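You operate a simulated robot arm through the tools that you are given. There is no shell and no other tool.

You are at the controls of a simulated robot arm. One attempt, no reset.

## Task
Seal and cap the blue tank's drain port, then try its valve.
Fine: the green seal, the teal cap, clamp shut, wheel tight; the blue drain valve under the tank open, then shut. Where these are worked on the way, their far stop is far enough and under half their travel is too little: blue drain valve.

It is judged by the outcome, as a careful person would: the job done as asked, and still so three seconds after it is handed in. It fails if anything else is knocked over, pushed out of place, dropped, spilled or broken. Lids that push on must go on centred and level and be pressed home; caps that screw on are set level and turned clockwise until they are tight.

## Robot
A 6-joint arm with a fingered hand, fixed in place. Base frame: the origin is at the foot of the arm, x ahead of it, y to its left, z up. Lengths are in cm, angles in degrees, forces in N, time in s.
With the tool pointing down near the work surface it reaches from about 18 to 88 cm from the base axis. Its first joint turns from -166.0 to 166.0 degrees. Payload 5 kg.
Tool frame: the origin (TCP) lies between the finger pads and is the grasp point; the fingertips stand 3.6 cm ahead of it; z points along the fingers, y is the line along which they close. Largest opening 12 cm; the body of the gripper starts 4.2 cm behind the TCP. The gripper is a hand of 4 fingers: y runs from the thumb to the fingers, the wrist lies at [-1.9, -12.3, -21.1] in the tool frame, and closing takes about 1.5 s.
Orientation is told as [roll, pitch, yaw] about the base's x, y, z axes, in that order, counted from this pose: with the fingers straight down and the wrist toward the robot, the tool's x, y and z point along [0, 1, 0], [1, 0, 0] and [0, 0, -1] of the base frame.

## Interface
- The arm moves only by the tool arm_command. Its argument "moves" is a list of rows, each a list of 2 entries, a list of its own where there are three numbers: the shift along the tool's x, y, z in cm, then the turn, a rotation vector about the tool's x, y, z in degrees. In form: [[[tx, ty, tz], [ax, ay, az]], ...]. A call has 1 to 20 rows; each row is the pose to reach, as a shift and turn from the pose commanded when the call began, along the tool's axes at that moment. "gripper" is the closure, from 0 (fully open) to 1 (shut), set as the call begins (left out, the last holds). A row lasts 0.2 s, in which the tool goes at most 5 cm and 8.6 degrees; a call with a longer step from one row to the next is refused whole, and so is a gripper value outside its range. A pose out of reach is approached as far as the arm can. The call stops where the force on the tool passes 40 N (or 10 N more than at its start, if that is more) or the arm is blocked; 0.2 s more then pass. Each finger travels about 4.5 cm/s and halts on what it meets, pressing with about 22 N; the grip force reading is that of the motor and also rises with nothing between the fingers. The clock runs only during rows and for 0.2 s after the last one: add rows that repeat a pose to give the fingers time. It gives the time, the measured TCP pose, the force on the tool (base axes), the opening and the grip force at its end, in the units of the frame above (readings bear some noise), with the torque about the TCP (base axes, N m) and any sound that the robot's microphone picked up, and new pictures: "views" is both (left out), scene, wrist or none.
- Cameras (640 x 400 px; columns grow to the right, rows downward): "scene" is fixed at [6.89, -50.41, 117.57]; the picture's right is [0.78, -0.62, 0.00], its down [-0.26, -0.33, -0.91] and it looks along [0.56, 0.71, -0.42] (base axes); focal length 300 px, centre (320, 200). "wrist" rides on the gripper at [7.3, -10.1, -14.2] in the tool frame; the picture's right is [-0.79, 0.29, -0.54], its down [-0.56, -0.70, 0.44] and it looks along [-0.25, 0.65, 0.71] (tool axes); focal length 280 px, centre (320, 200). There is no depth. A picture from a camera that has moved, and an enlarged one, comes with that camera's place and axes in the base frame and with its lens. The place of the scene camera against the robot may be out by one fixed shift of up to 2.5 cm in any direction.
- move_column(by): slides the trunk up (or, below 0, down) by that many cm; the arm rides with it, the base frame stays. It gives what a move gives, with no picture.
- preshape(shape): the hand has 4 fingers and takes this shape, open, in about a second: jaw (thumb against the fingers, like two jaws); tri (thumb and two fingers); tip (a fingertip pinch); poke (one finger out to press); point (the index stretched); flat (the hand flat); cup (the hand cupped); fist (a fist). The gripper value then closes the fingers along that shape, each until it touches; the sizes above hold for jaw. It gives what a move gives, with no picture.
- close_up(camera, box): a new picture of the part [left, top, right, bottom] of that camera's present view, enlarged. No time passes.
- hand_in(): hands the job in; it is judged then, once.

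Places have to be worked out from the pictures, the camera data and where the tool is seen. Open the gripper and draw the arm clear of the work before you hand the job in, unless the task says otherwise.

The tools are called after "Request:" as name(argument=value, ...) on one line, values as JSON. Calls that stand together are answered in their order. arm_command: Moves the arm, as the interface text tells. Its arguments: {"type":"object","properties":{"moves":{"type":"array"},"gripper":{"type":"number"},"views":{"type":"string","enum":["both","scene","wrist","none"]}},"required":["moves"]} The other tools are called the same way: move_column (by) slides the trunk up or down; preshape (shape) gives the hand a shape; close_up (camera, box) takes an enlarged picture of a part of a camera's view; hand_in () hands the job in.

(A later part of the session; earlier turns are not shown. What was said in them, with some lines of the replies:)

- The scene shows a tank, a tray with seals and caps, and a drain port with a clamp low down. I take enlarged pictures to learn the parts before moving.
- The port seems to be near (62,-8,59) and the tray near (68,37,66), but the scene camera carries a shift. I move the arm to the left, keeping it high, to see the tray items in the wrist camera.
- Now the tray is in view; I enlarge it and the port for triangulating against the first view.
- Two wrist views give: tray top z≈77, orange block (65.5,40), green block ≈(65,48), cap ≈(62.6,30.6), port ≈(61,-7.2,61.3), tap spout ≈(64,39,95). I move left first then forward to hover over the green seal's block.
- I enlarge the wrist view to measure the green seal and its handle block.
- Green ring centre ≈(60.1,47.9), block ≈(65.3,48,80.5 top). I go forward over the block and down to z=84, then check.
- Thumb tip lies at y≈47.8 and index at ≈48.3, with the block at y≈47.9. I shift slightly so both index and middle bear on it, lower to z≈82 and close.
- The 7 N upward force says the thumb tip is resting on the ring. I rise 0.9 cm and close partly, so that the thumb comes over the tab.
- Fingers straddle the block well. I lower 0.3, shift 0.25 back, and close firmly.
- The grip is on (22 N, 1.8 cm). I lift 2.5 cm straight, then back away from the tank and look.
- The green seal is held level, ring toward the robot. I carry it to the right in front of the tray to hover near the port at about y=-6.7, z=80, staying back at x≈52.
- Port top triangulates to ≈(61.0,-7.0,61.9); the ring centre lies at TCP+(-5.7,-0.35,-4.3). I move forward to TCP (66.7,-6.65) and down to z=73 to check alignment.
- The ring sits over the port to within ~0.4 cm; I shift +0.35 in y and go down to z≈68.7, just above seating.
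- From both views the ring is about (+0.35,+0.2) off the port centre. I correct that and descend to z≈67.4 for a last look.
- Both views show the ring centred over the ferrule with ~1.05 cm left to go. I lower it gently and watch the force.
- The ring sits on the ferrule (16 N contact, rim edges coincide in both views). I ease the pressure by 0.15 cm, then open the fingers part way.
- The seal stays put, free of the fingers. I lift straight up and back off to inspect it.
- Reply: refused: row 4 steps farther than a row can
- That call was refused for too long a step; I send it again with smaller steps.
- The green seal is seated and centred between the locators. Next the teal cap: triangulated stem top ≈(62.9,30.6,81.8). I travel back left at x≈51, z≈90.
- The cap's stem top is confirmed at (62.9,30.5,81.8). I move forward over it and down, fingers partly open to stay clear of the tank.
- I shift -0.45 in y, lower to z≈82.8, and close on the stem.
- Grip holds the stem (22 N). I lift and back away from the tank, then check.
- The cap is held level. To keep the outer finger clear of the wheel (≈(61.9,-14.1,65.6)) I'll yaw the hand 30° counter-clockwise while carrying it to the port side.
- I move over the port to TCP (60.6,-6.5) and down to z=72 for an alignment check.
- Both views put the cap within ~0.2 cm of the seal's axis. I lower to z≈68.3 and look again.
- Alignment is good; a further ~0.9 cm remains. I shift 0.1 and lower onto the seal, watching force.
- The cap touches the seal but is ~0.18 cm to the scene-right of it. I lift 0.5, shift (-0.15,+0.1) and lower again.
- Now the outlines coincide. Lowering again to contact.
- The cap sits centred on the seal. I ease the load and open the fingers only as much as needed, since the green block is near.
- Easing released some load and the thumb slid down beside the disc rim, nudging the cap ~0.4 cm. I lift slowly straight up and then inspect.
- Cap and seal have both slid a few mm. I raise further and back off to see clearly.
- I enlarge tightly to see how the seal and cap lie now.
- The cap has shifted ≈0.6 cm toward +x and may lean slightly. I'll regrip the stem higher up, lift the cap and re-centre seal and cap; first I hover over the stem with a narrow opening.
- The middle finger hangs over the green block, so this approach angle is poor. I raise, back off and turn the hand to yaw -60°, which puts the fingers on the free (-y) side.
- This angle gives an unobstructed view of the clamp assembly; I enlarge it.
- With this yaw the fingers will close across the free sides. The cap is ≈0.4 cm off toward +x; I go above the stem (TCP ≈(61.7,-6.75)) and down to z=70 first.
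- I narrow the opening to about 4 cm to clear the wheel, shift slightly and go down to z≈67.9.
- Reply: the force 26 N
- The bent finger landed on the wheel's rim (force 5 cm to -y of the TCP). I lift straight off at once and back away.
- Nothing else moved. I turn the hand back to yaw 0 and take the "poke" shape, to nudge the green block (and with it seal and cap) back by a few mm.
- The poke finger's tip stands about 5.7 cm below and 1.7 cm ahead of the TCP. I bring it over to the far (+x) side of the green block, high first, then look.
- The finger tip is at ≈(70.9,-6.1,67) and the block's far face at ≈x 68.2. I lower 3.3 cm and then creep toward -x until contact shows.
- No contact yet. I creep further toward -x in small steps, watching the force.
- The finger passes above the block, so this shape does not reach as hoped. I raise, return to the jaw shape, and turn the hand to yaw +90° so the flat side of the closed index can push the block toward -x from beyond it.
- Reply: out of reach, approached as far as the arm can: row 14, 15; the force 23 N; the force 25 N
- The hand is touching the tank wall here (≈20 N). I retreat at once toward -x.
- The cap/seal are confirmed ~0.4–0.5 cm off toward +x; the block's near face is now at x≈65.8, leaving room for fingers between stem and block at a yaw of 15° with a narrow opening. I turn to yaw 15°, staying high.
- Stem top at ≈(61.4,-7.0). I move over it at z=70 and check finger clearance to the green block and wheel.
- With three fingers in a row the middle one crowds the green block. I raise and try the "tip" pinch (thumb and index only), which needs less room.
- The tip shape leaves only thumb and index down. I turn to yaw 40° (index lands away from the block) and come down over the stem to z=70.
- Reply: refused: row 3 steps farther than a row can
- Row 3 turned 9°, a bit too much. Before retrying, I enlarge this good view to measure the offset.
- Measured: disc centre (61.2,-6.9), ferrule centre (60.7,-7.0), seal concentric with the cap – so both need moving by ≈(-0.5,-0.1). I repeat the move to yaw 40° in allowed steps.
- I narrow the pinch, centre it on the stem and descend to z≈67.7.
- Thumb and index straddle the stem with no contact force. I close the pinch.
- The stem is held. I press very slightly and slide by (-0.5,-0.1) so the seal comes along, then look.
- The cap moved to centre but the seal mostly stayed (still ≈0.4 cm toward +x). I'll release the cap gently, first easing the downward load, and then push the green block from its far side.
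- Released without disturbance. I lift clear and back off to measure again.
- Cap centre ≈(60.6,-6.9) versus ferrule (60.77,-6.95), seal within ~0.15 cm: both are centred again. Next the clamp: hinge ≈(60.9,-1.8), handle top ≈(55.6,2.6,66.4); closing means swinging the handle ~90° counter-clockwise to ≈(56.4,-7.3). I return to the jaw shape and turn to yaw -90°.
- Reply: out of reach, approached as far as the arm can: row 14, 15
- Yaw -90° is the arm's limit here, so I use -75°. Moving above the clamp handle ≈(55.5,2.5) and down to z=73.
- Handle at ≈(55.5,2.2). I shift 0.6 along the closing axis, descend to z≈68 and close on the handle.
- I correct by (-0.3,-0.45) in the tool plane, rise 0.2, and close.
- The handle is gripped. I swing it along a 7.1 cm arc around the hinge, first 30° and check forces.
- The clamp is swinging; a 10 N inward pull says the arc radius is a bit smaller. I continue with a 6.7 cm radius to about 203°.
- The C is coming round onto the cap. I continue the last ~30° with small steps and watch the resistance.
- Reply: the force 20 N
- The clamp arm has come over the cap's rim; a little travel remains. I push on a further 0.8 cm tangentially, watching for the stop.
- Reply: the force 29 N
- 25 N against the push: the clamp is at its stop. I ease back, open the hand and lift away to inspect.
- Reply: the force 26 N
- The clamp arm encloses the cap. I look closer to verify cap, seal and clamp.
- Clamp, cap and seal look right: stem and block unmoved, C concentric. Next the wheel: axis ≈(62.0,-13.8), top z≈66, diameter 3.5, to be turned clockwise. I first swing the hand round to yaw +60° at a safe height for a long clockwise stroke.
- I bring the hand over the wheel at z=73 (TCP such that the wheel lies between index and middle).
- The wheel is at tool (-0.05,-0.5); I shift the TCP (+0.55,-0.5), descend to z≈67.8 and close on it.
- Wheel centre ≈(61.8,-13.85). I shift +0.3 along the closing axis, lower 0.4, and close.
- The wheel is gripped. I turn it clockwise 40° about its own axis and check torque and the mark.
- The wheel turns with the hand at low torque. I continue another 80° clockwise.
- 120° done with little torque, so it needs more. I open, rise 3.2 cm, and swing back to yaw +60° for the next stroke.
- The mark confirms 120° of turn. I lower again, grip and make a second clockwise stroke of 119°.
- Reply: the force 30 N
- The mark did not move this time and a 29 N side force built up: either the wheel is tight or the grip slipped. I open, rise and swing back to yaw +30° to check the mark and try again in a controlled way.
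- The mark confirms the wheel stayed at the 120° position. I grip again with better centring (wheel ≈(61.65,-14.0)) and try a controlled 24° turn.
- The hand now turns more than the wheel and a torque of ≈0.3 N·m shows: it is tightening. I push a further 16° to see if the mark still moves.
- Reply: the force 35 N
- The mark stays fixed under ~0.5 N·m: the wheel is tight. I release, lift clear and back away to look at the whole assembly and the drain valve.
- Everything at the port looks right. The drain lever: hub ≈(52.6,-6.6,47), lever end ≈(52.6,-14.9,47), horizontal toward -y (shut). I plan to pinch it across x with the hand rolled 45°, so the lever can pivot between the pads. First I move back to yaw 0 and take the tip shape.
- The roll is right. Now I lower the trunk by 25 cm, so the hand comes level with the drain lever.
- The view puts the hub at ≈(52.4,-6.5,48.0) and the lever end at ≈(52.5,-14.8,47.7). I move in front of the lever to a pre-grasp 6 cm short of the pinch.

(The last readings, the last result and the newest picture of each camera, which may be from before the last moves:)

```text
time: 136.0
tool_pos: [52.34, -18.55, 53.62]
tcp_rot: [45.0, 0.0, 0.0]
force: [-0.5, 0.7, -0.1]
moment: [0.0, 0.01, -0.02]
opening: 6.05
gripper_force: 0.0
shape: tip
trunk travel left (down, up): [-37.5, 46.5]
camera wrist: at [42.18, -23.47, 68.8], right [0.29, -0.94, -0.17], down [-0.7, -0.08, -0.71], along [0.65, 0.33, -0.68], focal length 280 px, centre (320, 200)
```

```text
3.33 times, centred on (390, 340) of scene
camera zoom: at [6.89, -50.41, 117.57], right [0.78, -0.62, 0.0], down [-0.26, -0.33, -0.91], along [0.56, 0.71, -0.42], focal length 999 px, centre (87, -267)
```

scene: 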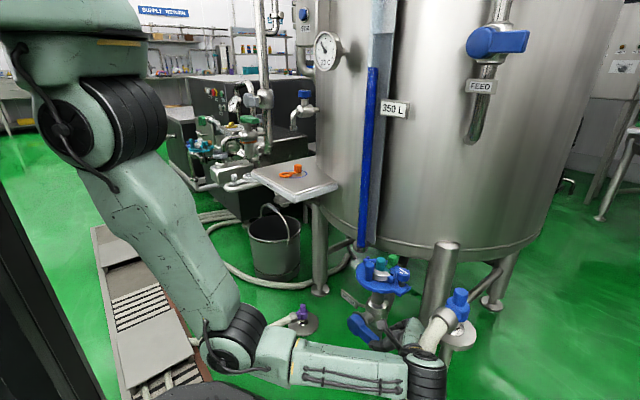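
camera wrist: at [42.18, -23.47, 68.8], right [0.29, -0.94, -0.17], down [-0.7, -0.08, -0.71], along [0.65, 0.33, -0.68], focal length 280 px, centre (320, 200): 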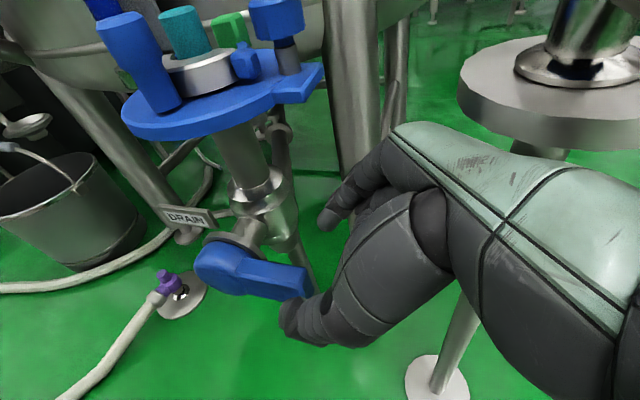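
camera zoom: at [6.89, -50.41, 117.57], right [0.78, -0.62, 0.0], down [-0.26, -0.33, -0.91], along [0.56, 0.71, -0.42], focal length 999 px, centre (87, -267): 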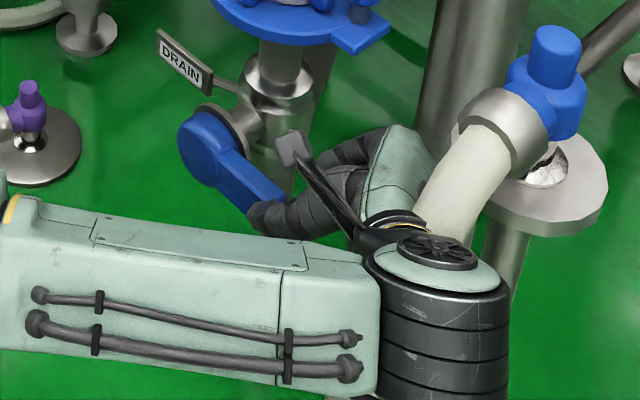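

Clear of the hose so far (no force). I advance along the tool axis 3.5 cm toward the lever and check.

Request:
arm_command(moves=[[[0, 0.3, 1.8], [0, 0, 0]], [[0, 0.3, 3.5], [0, 0, 0]], [[0, 0.3, 3.5], [0, 0, 0]]], gripper=0.5)

Request:
close_up(camera="wrist", box=[200, 160, 400, 330])

Request:
close_up(camera="scene", box=[330, 290, 430, 380])

```text
time: 136.8
tool_pos: [52.67, -16.03, 51.1]
tcp_rot: [45.1, 0.1, 0.0]
force: [0.0, -0.1, -0.3]
moment: [0.0, 0.01, -0.02]
opening: 6.02
gripper_force: 0.2
shape: tip
trunk travel left (down, up): [-37.5, 46.5]
camera wrist: at [42.63, -20.94, 66.3], right [0.29, -0.94, -0.17], down [-0.7, -0.08, -0.71], along [0.65, 0.33, -0.68], focal length 280 px, centre (320, 200)
```

scene: 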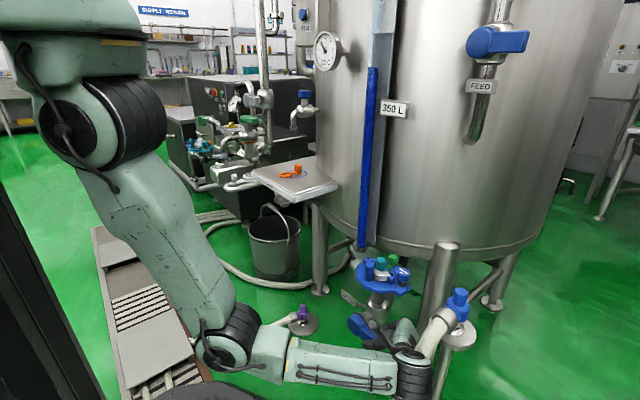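
wrist: 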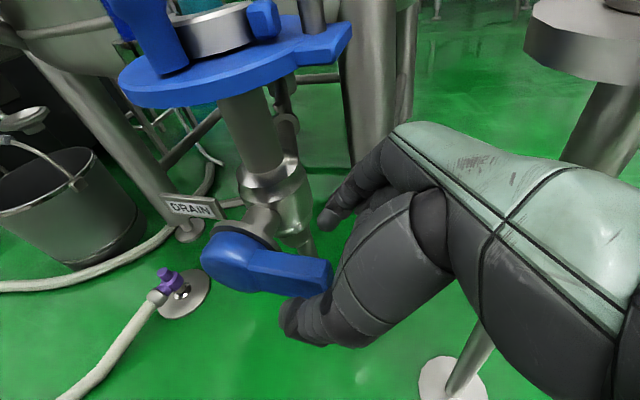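

```text
2.35 times, centred on (300, 245) of wrist
camera zoom: at [42.63, -20.94, 66.3], right [0.29, -0.94, -0.17], down [-0.7, -0.08, -0.71], along [0.65, 0.33, -0.68], focal length 660 px, centre (367, 94)
```

zoom: 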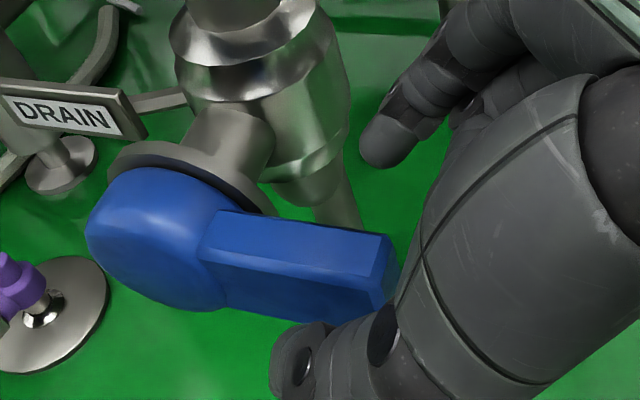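

```text
4.44 times, centred on (380, 335) of scene
camera zoom: at [6.89, -50.41, 117.57], right [0.78, -0.62, 0.0], down [-0.26, -0.33, -0.91], along [0.56, 0.71, -0.42], focal length 1332 px, centre (53, -400)
```

zoom: 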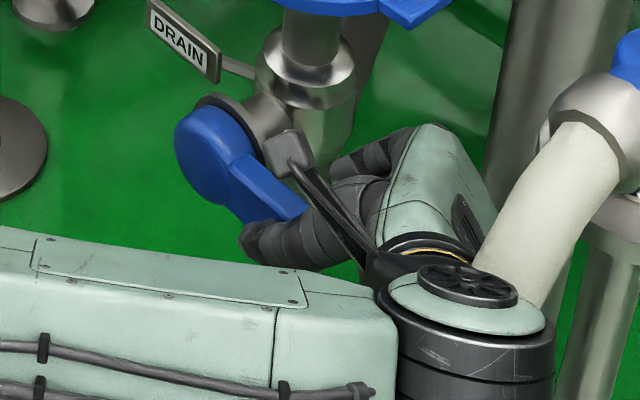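

The fingers straddle the lever line. I advance the last 2.6 cm and close the pinch.

Request:
arm_command(moves=[[[0, 0.1, 1.3], [0, 0, 0]], [[0, 0.1, 2.6], [0, 0, 0]], [[0, 0.1, 2.6], [0, 0, 0]]], gripper=0.5, views="none")

Request:
arm_command(moves=[[[0, 0, 0], [0, 0, 0]], [[0, 0, 0], [0, 0, 0]], [[0, 0, 0], [0, 0, 0]], [[0, 0, 0], [0, 0, 0]], [[0, 0, 0], [0, 0, 0]], [[0, 0, 0], [0, 0, 0]]], gripper=1)

Request:
close_up(camera="wrist", box=[200, 160, 400, 330])

Request:
close_up(camera="scene", box=[330, 290, 430, 380])

```text
time: 137.6
tool_pos: [52.9, -14.41, 49.33]
tcp_rot: [44.8, 0.0, -0.2]
force: [2.1, -6.4, 3.2]
moment: [-0.04, -0.03, 0.0]
opening: 6.05
gripper_force: 0.0
shape: tip
trunk travel left (down, up): [-37.5, 46.5]
```

```text
time: 139.0
tool_pos: [52.81, -14.38, 49.3]
tcp_rot: [45.0, 0.0, -0.1]
force: [5.1, -11.4, 3.0]
moment: [-0.08, 0.02, -0.04]
opening: 1.48
gripper_force: 21.4
shape: tip
trunk travel left (down, up): [-37.5, 46.5]
camera wrist: at [42.72, -19.29, 64.52], right [0.29, -0.94, -0.17], down [-0.7, -0.08, -0.71], along [0.65, 0.33, -0.68], focal length 280 px, centre (320, 200)
```

scene: 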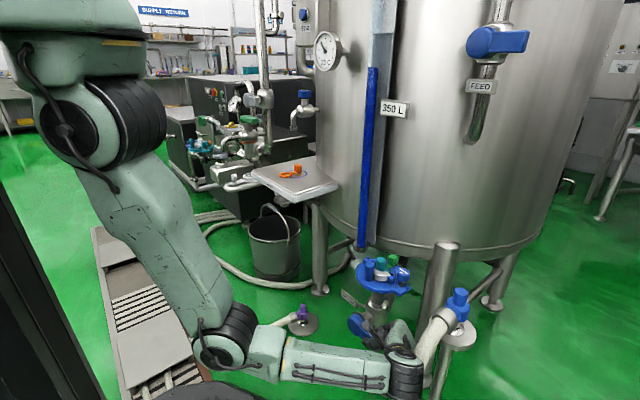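
wrist: 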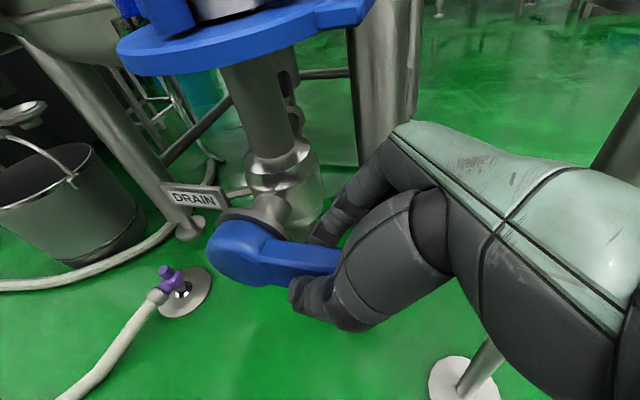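

```text
2.35 times, centred on (300, 245) of wrist
camera zoom: at [42.72, -19.29, 64.52], right [0.29, -0.94, -0.17], down [-0.7, -0.08, -0.71], along [0.65, 0.33, -0.68], focal length 660 px, centre (367, 94)
```

zoom: 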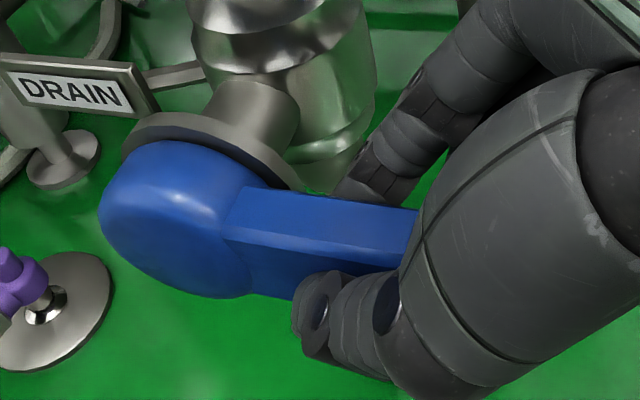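

```text
4.44 times, centred on (380, 335) of scene
camera zoom: at [6.89, -50.41, 117.57], right [0.78, -0.62, 0.0], down [-0.26, -0.33, -0.91], along [0.56, 0.71, -0.42], focal length 1332 px, centre (53, -400)
```

zoom: 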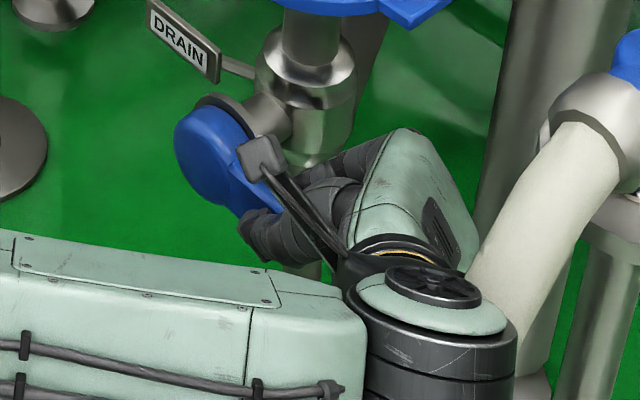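

The lever is pinched. I first test the downward direction by 15° of arc, watching the force and picture.

Request:
arm_command(moves=[[[-0.2, 0, 0.2], [0, 0, 0]], [[-0.38, 0, 0.42], [0, 0, 0]], [[-0.55, 0, 0.64], [0, 0, 0]], [[-0.72, 0, 0.86], [0, 0, 0]], [[-0.88, 0, 1.1], [0, 0, 0]], [[-1.03, 0, 1.34], [0, 0, 0]]], gripper=1, views="none")

Request:
close_up(camera="wrist", box=[200, 160, 400, 330])

Request:
close_up(camera="scene", box=[330, 290, 430, 380])

```text
time: 139.8
tool_pos: [53.11, -14.39, 49.03]
tcp_rot: [45.1, -0.6, -0.1]
force: [-8.7, -5.7, 21.3]
moment: [0.38, 0.41, 0.25]
opening: 1.73
gripper_force: 21.9
shape: tip
trunk travel left (down, up): [-37.5, 46.5]
stopped in row 3: the force on the tool passed its limit at 42 N (the readings are from after the stop); the commanded pose is now the measured one
```

```text
2.35 times, centred on (300, 245) of wrist
camera zoom: at [42.76, -19.38, 64.13], right [0.29, -0.94, -0.17], down [-0.69, -0.08, -0.72], along [0.66, 0.33, -0.68], focal length 660 px, centre (367, 94)
```

zoom: 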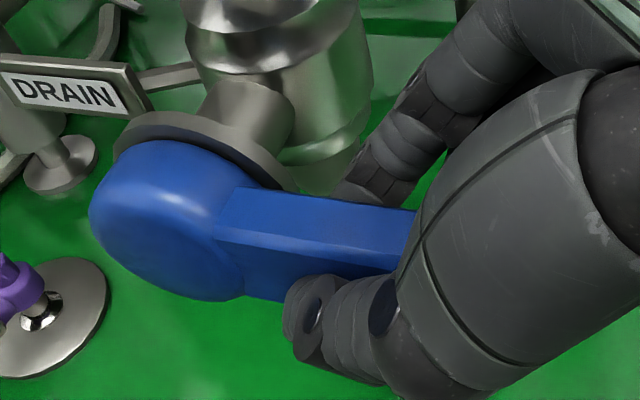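

```text
4.44 times, centred on (380, 335) of scene
camera zoom: at [6.89, -50.41, 117.57], right [0.78, -0.62, 0.0], down [-0.26, -0.33, -0.91], along [0.56, 0.71, -0.42], focal length 1332 px, centre (53, -400)
```

zoom: 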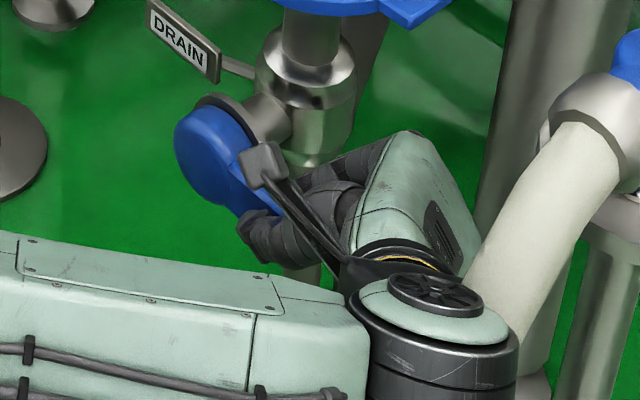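

Downward is blocked (42 N within 0.4 cm), so the lever must open upward. I ease off and test 15° upward.

Request:
arm_command(moves=[[[0.2, 0, -0.2], [0, 0, 0]], [[0.5, 0, -0.5], [0, 0.6, 0]], [[0.85, 0, -0.8], [0, 1.2, 0]], [[1.2, 0, -1.07], [0, 1.6, 0]], [[1.53, 0, -1.31], [0, 2, 0]]], gripper=1, views="none")

Request:
close_up(camera="wrist", box=[200, 160, 400, 330])

Request:
close_up(camera="scene", box=[330, 290, 430, 380])

```text
time: 141.0
tool_pos: [53.03, -14.03, 50.72]
tcp_rot: [47.1, -0.2, 0.0]
force: [-7.2, -2.6, -5.3]
moment: [-0.32, 0.17, 0.08]
opening: 1.61
gripper_force: 21.8
shape: tip
trunk travel left (down, up): [-37.5, 46.5]
```

```text
2.35 times, centred on (300, 245) of wrist
camera zoom: at [42.83, -19.63, 65.67], right [0.29, -0.93, -0.21], down [-0.7, -0.06, -0.71], along [0.66, 0.35, -0.67], focal length 660 px, centre (367, 94)
```

zoom: 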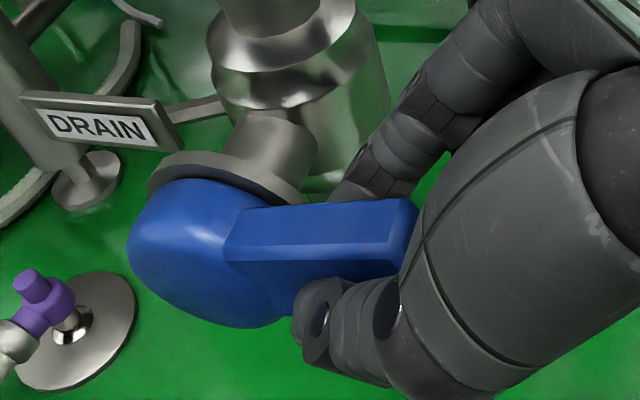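

```text
4.44 times, centred on (380, 335) of scene
camera zoom: at [6.89, -50.41, 117.57], right [0.78, -0.62, 0.0], down [-0.26, -0.33, -0.91], along [0.56, 0.71, -0.42], focal length 1332 px, centre (53, -400)
```

zoom: 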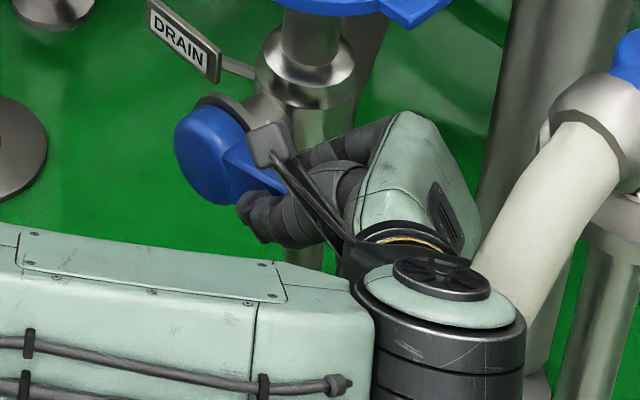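

The lever swings upward freely. I continue along the arc to 60°.

Request:
arm_command(moves=[[[0.74, 0, -0.35], [0, 1, 0]], [[1.52, 0, -0.6], [0, 2, 0]], [[2.32, 0, -0.73], [0, 3, 0]], [[3.14, 0, -0.75], [0, 4, 0]], [[3.94, 0, -0.67], [0, 5, 0]], [[4.73, 0, -0.47], [0, 6, 0]]], gripper=1, views="none")

Request:
close_up(camera="wrist", box=[180, 100, 420, 330])

Request:
close_up(camera="scene", box=[330, 260, 440, 370])

```text
time: 142.4
tool_pos: [53.07, -11.35, 54.39]
tcp_rot: [53.0, -0.2, -0.1]
force: [-4.8, 3.5, -16.0]
moment: [-0.4, 0.03, -0.02]
opening: 1.47
gripper_force: 21.8
shape: tip
trunk travel left (down, up): [-37.5, 46.5]
```

```text
1.74 times, centred on (300, 215) of wrist
camera zoom: at [42.84, -18.32, 68.67], right [0.29, -0.91, -0.3], down [-0.7, 0.02, -0.72], along [0.66, 0.42, -0.63], focal length 488 px, centre (355, 174)
```

zoom: 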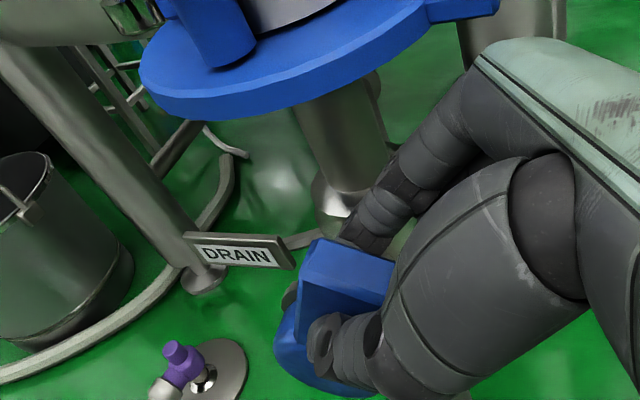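

```text
3.64 times, centred on (385, 315) of scene
camera zoom: at [6.89, -50.41, 117.57], right [0.78, -0.62, 0.0], down [-0.26, -0.33, -0.91], along [0.56, 0.71, -0.42], focal length 1090 px, centre (84, -218)
```

zoom: 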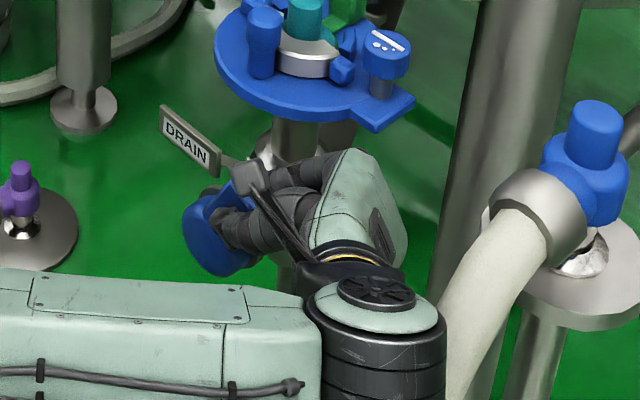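

At about 60° and moving freely. I continue to the open stop near 90°.

Request:
arm_command(moves=[[[0.73, 0, 0.38], [0, 1, 0]], [[1.39, 0, 0.85], [0, 2, 0]], [[1.99, 0, 1.43], [0, 3, 0]], [[2.51, 0, 2.07], [0, 4, 0]], [[2.51, 0, 2.07], [0, 4, 0]]], gripper=1, views="none")

Request:
close_up(camera="wrist", box=[180, 100, 420, 330])

Request:
close_up(camera="scene", box=[330, 260, 440, 370])

```text
time: 143.6
tool_pos: [53.27, -8.26, 55.34]
tcp_rot: [57.0, -0.4, -0.2]
force: [-10.8, -30.2, -8.7]
moment: [-0.55, 0.38, 0.18]
opening: 1.54
gripper_force: 22.2
shape: tip
trunk travel left (down, up): [-37.5, 46.5]
```

```text
1.74 times, centred on (300, 215) of wrist
camera zoom: at [42.86, -16.25, 69.1], right [0.29, -0.89, -0.36], down [-0.69, 0.07, -0.72], along [0.66, 0.46, -0.6], focal length 488 px, centre (355, 174)
```

zoom: 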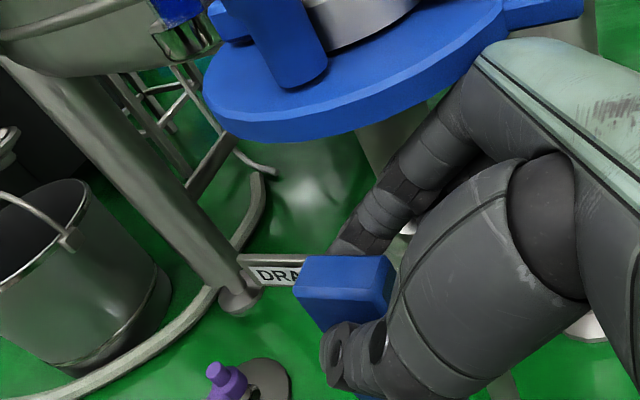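

```text
3.64 times, centred on (385, 315) of scene
camera zoom: at [6.89, -50.41, 117.57], right [0.78, -0.62, 0.0], down [-0.26, -0.33, -0.91], along [0.56, 0.71, -0.42], focal length 1090 px, centre (84, -218)
```

zoom: 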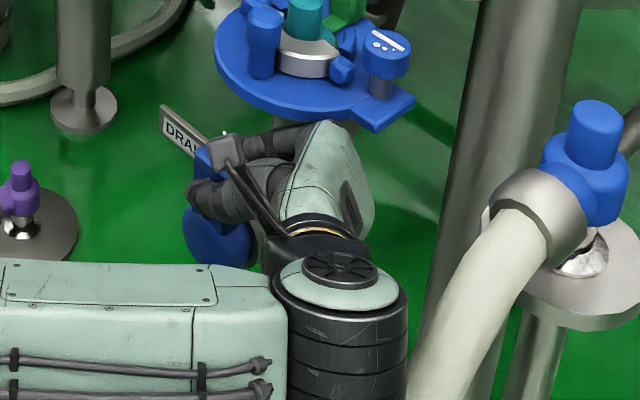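

The lever stands upright against its stop (30 N): open. Now I swing it back down the same arc, first to 30°.

Request:
arm_command(moves=[[[-0.47, 0, -0.67], [0, -1, 0]], [[-1.03, 0, -1.29], [0, -2, 0]], [[-1.66, 0, -1.81], [0, -3, 0]], [[-2.36, 0, -2.24], [0, -4, 0]], [[-3.11, 0, -2.58], [0, -5, 0]], [[-3.88, 0, -2.8], [0, -6, 0]], [[-4.69, 0, -2.92], [0, -7, 0]], [[-5.5, 0, -2.93], [0, -8, 0]]], gripper=1, views="none")

Request:
close_up(camera="wrist", box=[180, 100, 420, 330])

Request:
close_up(camera="scene", box=[330, 260, 440, 370])

```text
time: 145.4
tool_pos: [53.12, -13.66, 52.39]
tcp_rot: [49.0, -0.5, -0.2]
force: [3.6, -15.7, 10.1]
moment: [0.08, 0.01, -0.08]
opening: 1.6
gripper_force: 21.8
shape: tip
trunk travel left (down, up): [-37.5, 46.5]
```

```text
1.74 times, centred on (300, 215) of wrist
camera zoom: at [42.74, -19.65, 67.09], right [0.29, -0.93, -0.24], down [-0.69, -0.03, -0.72], along [0.66, 0.37, -0.65], focal length 488 px, centre (355, 174)
```

zoom: 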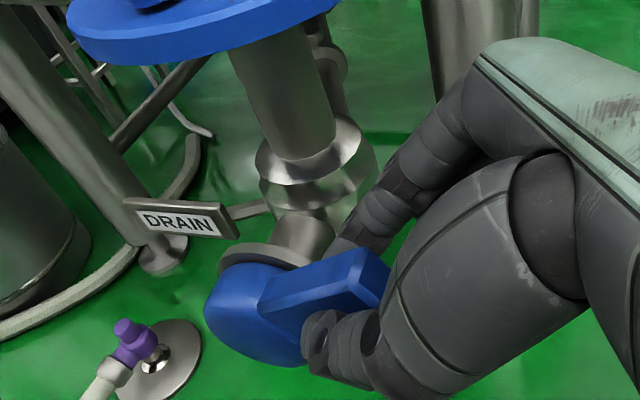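

```text
3.64 times, centred on (385, 315) of scene
camera zoom: at [6.89, -50.41, 117.57], right [0.78, -0.62, 0.0], down [-0.26, -0.33, -0.91], along [0.56, 0.71, -0.42], focal length 1090 px, centre (84, -218)
```

zoom: 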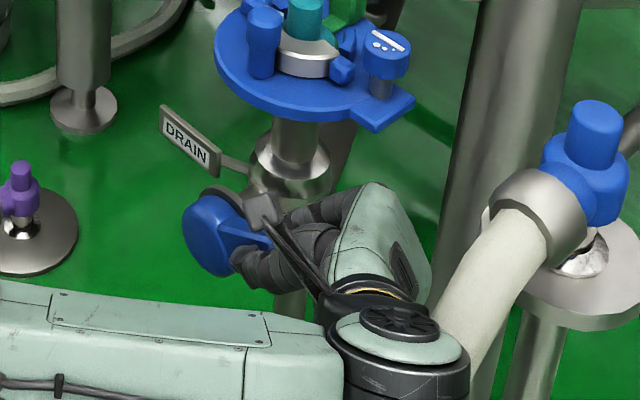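

The lever follows. I bring it the remaining 30° down, pressing slightly onto the shut stop.

Request:
arm_command(moves=[[[-0.79, 0, 0.22], [0, -1, 0]], [[-1.54, 0, 0.54], [0, -2, 0]], [[-2.24, 0, 0.96], [0, -3, 0]], [[-2.88, 0, 1.49], [0, -4, 0]], [[-3.13, 0, 1.72], [0, -4, 0]], [[-3.29, 0, 1.87], [0, -4, 0]]], gripper=1, views="none")

Request:
close_up(camera="wrist", box=[180, 100, 420, 330])

Request:
close_up(camera="scene", box=[330, 260, 440, 370])

```text
time: 146.8
tool_pos: [53.03, -14.49, 48.83]
tcp_rot: [45.1, -0.8, -0.2]
force: [-1.5, -9.8, 36.9]
moment: [0.66, 0.33, 0.22]
opening: 1.83
gripper_force: 22.4
shape: tip
trunk travel left (down, up): [-37.5, 46.5]
```

```text
1.74 times, centred on (300, 215) of wrist
camera zoom: at [42.67, -19.44, 64.0], right [0.29, -0.94, -0.17], down [-0.69, -0.08, -0.72], along [0.66, 0.33, -0.67], focal length 488 px, centre (355, 174)
```

zoom: 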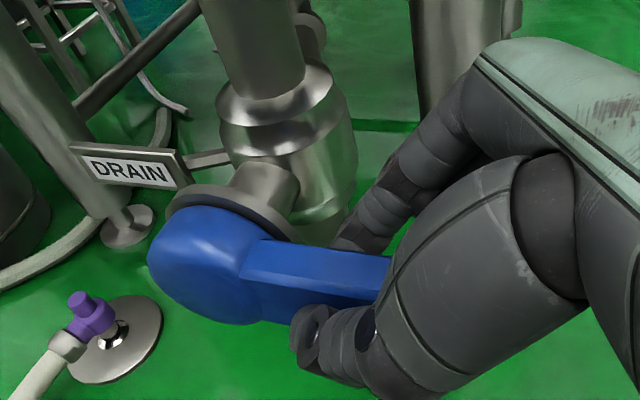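

```text
3.64 times, centred on (385, 315) of scene
camera zoom: at [6.89, -50.41, 117.57], right [0.78, -0.62, 0.0], down [-0.26, -0.33, -0.91], along [0.56, 0.71, -0.42], focal length 1090 px, centre (84, -218)
```

zoom: 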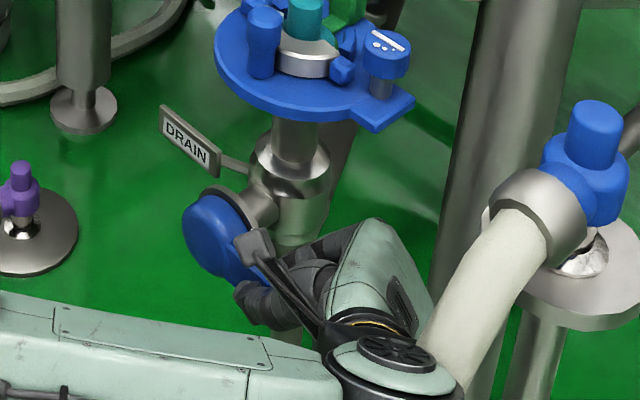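

The lever is back on its shut stop (37 N). I ease the load, open the fingers and withdraw along the tool axis.

Request:
arm_command(moves=[[[0.15, 0, -0.12], [0, 0, 0]], [[0.25, 0, -0.2], [0, 0, 0]]], gripper=1, views="none")

Request:
arm_command(moves=[[[0, 0, 0], [0, 0, 0]], [[0, 0, 0], [0, 0, 0]], [[0, 0, 0], [0, 0, 0]], [[0, 0, 0], [0, 0, 0]], [[0, 0, 0], [0, 0, 0]]], gripper=0.48, views="none")

Request:
arm_command(moves=[[[0, 0, -1], [0, 0, 0]], [[0, 0, -3], [0, 0, 0]], [[0, 0, -5], [0, 0, 0]], [[0.5, -3, -6], [0, 0, 0]], [[1, -7, -6], [0, 0, 0]], [[1.5, -11, -6], [0, 0, 0]], [[1.5, -11, -6], [0, 0, 0]]], gripper=0.48)

Request:
close_up(camera="wrist", box=[180, 30, 420, 280])

Request:
close_up(camera="scene", box=[330, 240, 440, 350])

```text
time: 147.4
tool_pos: [53.04, -14.33, 48.97]
tcp_rot: [44.9, -0.5, -0.3]
force: [0.3, -13.3, 26.5]
moment: [0.35, 0.19, 0.14]
opening: 1.82
gripper_force: 22.2
shape: tip
trunk travel left (down, up): [-37.5, 46.5]
```

```text
time: 148.6
tool_pos: [53.13, -14.36, 48.92]
tcp_rot: [45.1, -0.5, -0.1]
force: [-1.3, -7.6, -1.0]
moment: [0.03, 0.02, -0.02]
opening: 6.22
gripper_force: 0.1
shape: tip
trunk travel left (down, up): [-37.5, 46.5]
```

```text
time: 150.2
tool_pos: [41.93, -17.36, 54.1]
tcp_rot: [45.1, -0.5, -0.1]
force: [-0.8, -0.3, 0.0]
moment: [0.01, 0.01, 0.01]
opening: 6.23
gripper_force: 0.2
shape: tip
trunk travel left (down, up): [-37.5, 46.5]
camera wrist: at [31.72, -22.38, 69.28], right [0.29, -0.94, -0.17], down [-0.7, -0.08, -0.71], along [0.66, 0.33, -0.68], focal length 280 px, centre (320, 200)
```

scene: 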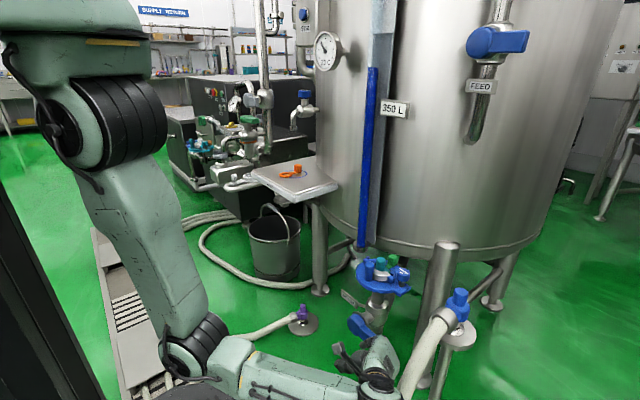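
wrist: 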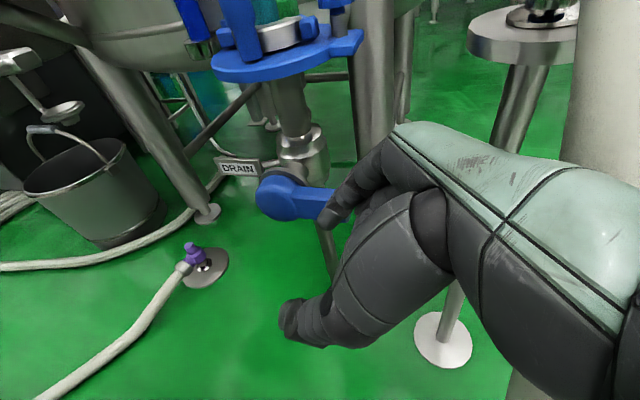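

```text
1.60 times, centred on (300, 155) of wrist
camera zoom: at [31.72, -22.38, 69.28], right [0.29, -0.94, -0.17], down [-0.7, -0.08, -0.71], along [0.66, 0.33, -0.68], focal length 449 px, centre (352, 272)
```

zoom: 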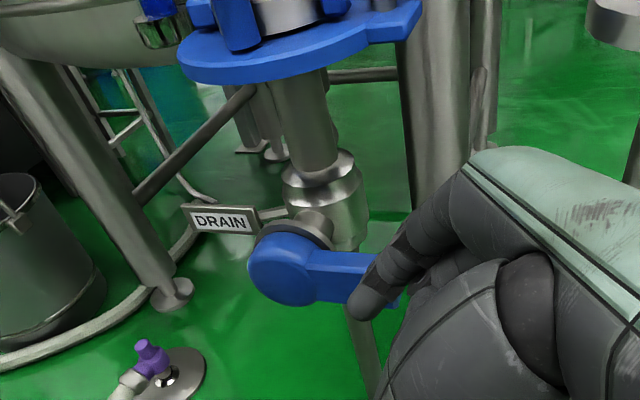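

```text
3.64 times, centred on (385, 295) of scene
camera zoom: at [6.89, -50.41, 117.57], right [0.78, -0.62, 0.0], down [-0.26, -0.33, -0.91], along [0.56, 0.71, -0.42], focal length 1090 px, centre (84, -146)
```

zoom: 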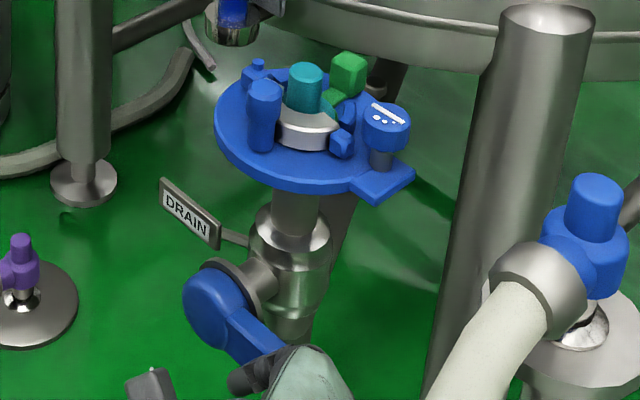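

The drain valve is shut again and everything stands undisturbed. I raise the trunk, roll the hand back and inspect the clamp from above once more.

Request:
move_column(by=12)

Request:
move_column(by=14)

Request:
arm_command(moves=[[[0, -2, 0], [0, -8, 0]], [[0, -3, 0], [0, -16, 0]], [[0, -3, 0], [0, -24, 0]], [[0, -3, 0], [0, -32, 0]], [[0, -3, 0], [0, -40, 0]], [[0, -3, 0], [0, -45, 0]], [[0, -3, 0], [0, -45, 0]]], gripper=0.2)

Request:
close_up(camera="wrist", box=[180, 150, 340, 270])

Request:
close_up(camera="scene", box=[350, 245, 422, 295])

Request:
close_up(camera="scene", box=[330, 290, 410, 360])

```text
time: 151.7
tool_pos: [42.01, -17.47, 66.22]
tcp_rot: [45.1, -0.5, -0.1]
force: [-0.7, -0.3, 0.7]
moment: [0.03, 0.03, -0.02]
opening: 6.22
gripper_force: 0.1
shape: tip
trunk travel left (down, up): [-49.5, 34.5]
```

```text
time: 153.3
tool_pos: [41.92, -17.36, 80.16]
tcp_rot: [45.0, -0.4, -0.1]
force: [-0.1, 0.4, 0.4]
moment: [0.01, 0.0, -0.01]
opening: 6.2
gripper_force: 0.1
shape: tip
trunk travel left (down, up): [-63.5, 20.5]
```

```text
time: 154.9
tool_pos: [38.96, -17.48, 79.97]
tcp_rot: [0.0, -0.4, -0.1]
force: [-0.7, 1.0, -0.6]
moment: [0.02, 0.01, 0.0]
opening: 9.57
gripper_force: 0.0
shape: tip
trunk travel left (down, up): [-63.5, 20.5]
camera wrist: at [28.8, -10.16, 94.23], right [0.28, -0.79, 0.54], down [-0.7, -0.56, -0.45], along [0.66, -0.25, -0.71], focal length 280 px, centre (320, 200)
```

scene: 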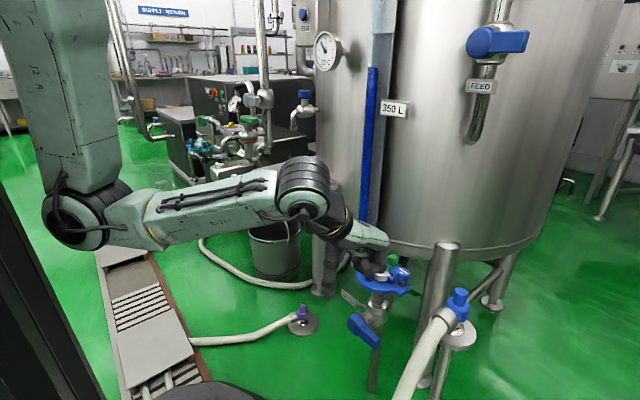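
wrist: 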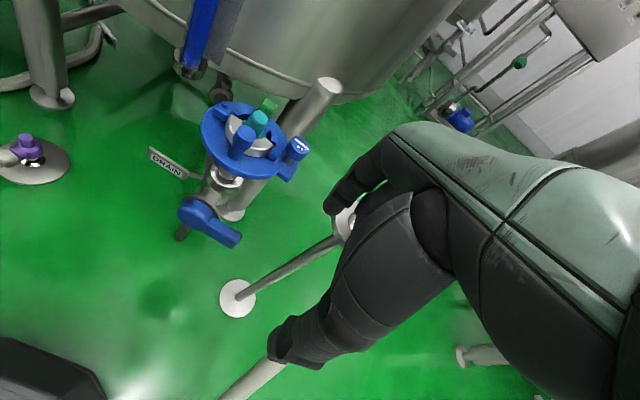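

```text
3.33 times, centred on (260, 210) of wrist
camera zoom: at [28.8, -10.16, 94.23], right [0.28, -0.79, 0.54], down [-0.7, -0.56, -0.45], along [0.66, -0.25, -0.71], focal length 935 px, centre (520, 167)
```

zoom: 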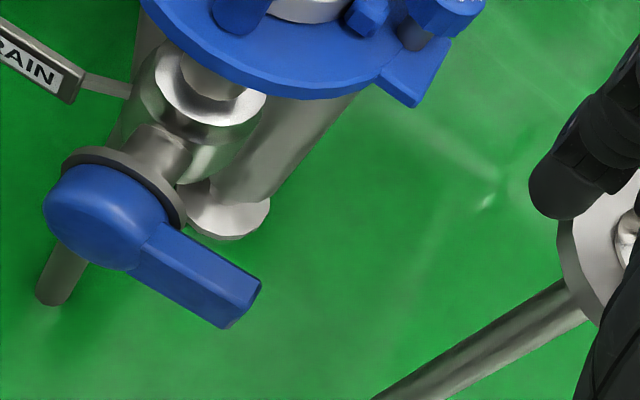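

```text
8.00 times, centred on (386, 270) of scene
camera zoom: at [6.89, -50.41, 117.57], right [0.78, -0.62, 0.0], down [-0.26, -0.33, -0.91], along [0.56, 0.71, -0.42], focal length 2398 px, centre (-208, -360)
```

zoom: 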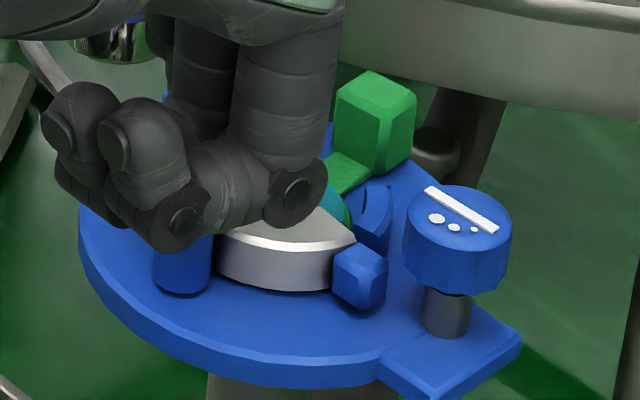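

```text
5.71 times, centred on (370, 325) of scene
camera zoom: at [6.89, -50.41, 117.57], right [0.78, -0.62, 0.0], down [-0.26, -0.33, -0.91], along [0.56, 0.71, -0.42], focal length 1713 px, centre (34, -514)
```

zoom: 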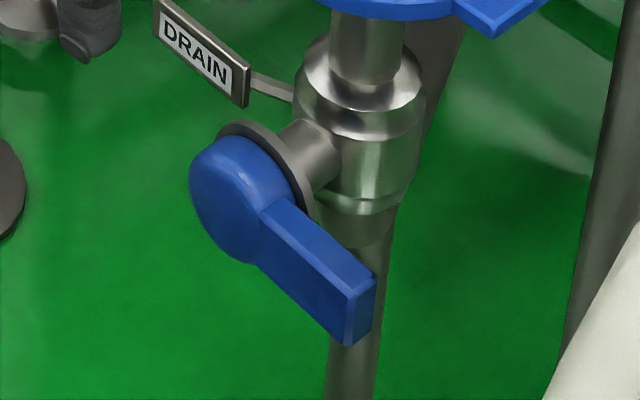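

All is in place: lever as at the start (shut), clamp closed, wheel mark unchanged. I draw the arm up and clear, then take a last look.

Request:
arm_command(moves=[[[2, -1, -3], [0, 0, 0]], [[6, -1, -6], [0, 0, 0]], [[10, -1, -9], [0, 0, 0]], [[14, -1, -12], [0, 0, 0]], [[18, -1, -15], [0, 0, 0]], [[22, -1, -17], [0, 0, 0]], [[26, -1, -18], [0, 0, 0]], [[30, -1, -18], [0, 0, 0]], [[34, -1, -18], [0, 0, 0]], [[34, -1, -18], [0, 0, 0]]], gripper=0)

Request:
close_up(camera="scene", box=[350, 240, 430, 300])

Request:
close_up(camera="wrist", box=[240, 240, 480, 400])

```text
time: 155.9
tool_pos: [38.81, -13.3, 91.66]
tcp_rot: [-1.3, -3.0, -13.1]
force: [-0.3, 0.0, -1.3]
moment: [0.02, 0.01, 0.05]
opening: 12.01
gripper_force: 0.0
shape: tip
out of reach, approached as far as the arm can: row 4
trunk travel left (down, up): [-63.5, 20.5]
stopped in row 4: the arm was blocked; the commanded pose is now the measured one
camera wrist: at [30.04, -3.48, 105.21], right [0.07, -0.82, 0.57], down [-0.79, -0.4, -0.47], along [0.61, -0.42, -0.67], focal length 280 px, centre (320, 200)
```

scene: 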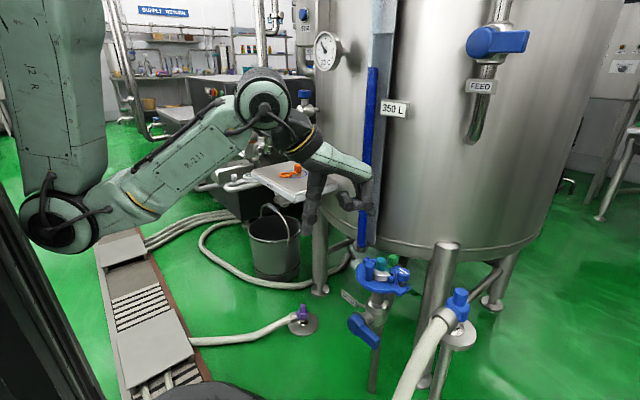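
wrist: 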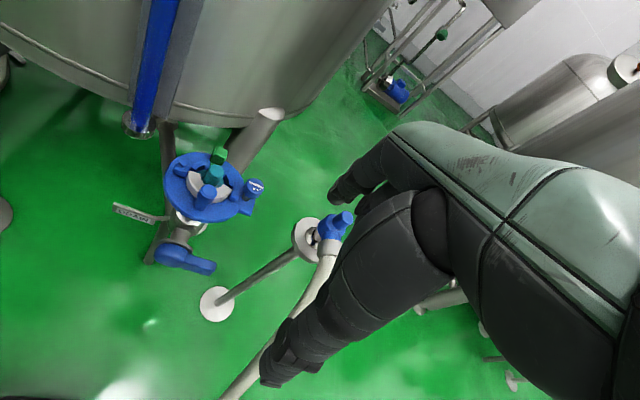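

```text
6.67 times, centred on (390, 270) of scene
camera zoom: at [6.89, -50.41, 117.57], right [0.78, -0.62, 0.0], down [-0.26, -0.33, -0.91], along [0.56, 0.71, -0.42], focal length 1998 px, centre (-147, -267)
```

zoom: 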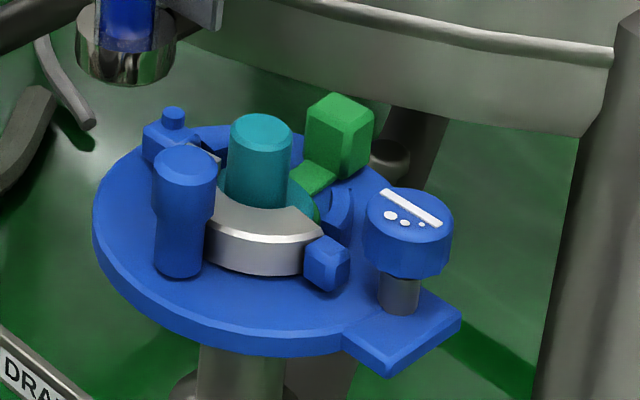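

```text
2.50 times, centred on (360, 320) of wrist
camera zoom: at [30.04, -3.48, 105.21], right [0.07, -0.82, 0.57], down [-0.79, -0.4, -0.47], along [0.61, -0.42, -0.67], focal length 701 px, centre (220, -100)
```

zoom: 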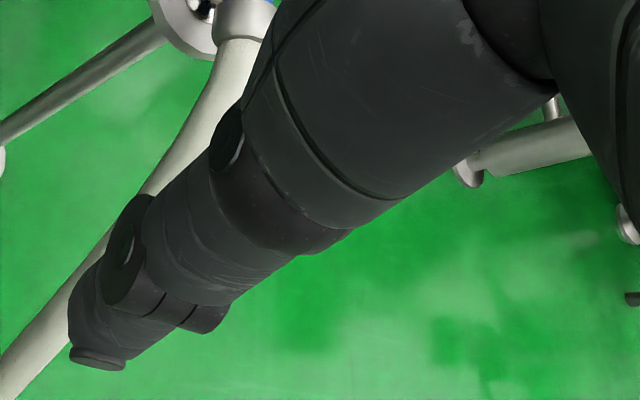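

The arm only met its own reach limit and now stands clear of the work, hand open. Seal, cap, clamp, wheel and drain lever are all in their final state and nothing else has moved, so I hand the job in.

Request:
hand_in()

```text
The job is handed in.
```

The job is handed in. The drain port is sealed, capped and clamped, and its valve was opened and shut again.

- **Seal and cap:** the green seal and teal cap are on the port. When I let go of the cap, a finger knocked both about 0.5 cm off centre. I slid them back, and by measurement they ended within about 0.2 cm of centre.
- **Clamp:** it is swung shut against its stop, around the cap.
- **Wheel:** it turned about 125° clockwise and then stopped moving under roughly 0.5 N·m, so I took it as tight.
- **Drain valve:** the lever opened upward to its stop at about 90° and went back to its shut stop. It looks as it did at the start.

**Contacts along the way:**
- A finger pressed on the wheel's rim with about 25 N.
- The hand pushed against what I took to be the tank wall with about 24 N.
- While I was finding which way the valve opens, I pushed the shut lever down onto its stop until the 42 N force limit cut in.

Nothing in the pictures shows damage or anything shifted from these. The last withdrawal ended early with the arm reported as blocked. I read that as the arm's own reach limit, because almost no force showed on the hand. The hand is open and well clear of the port.
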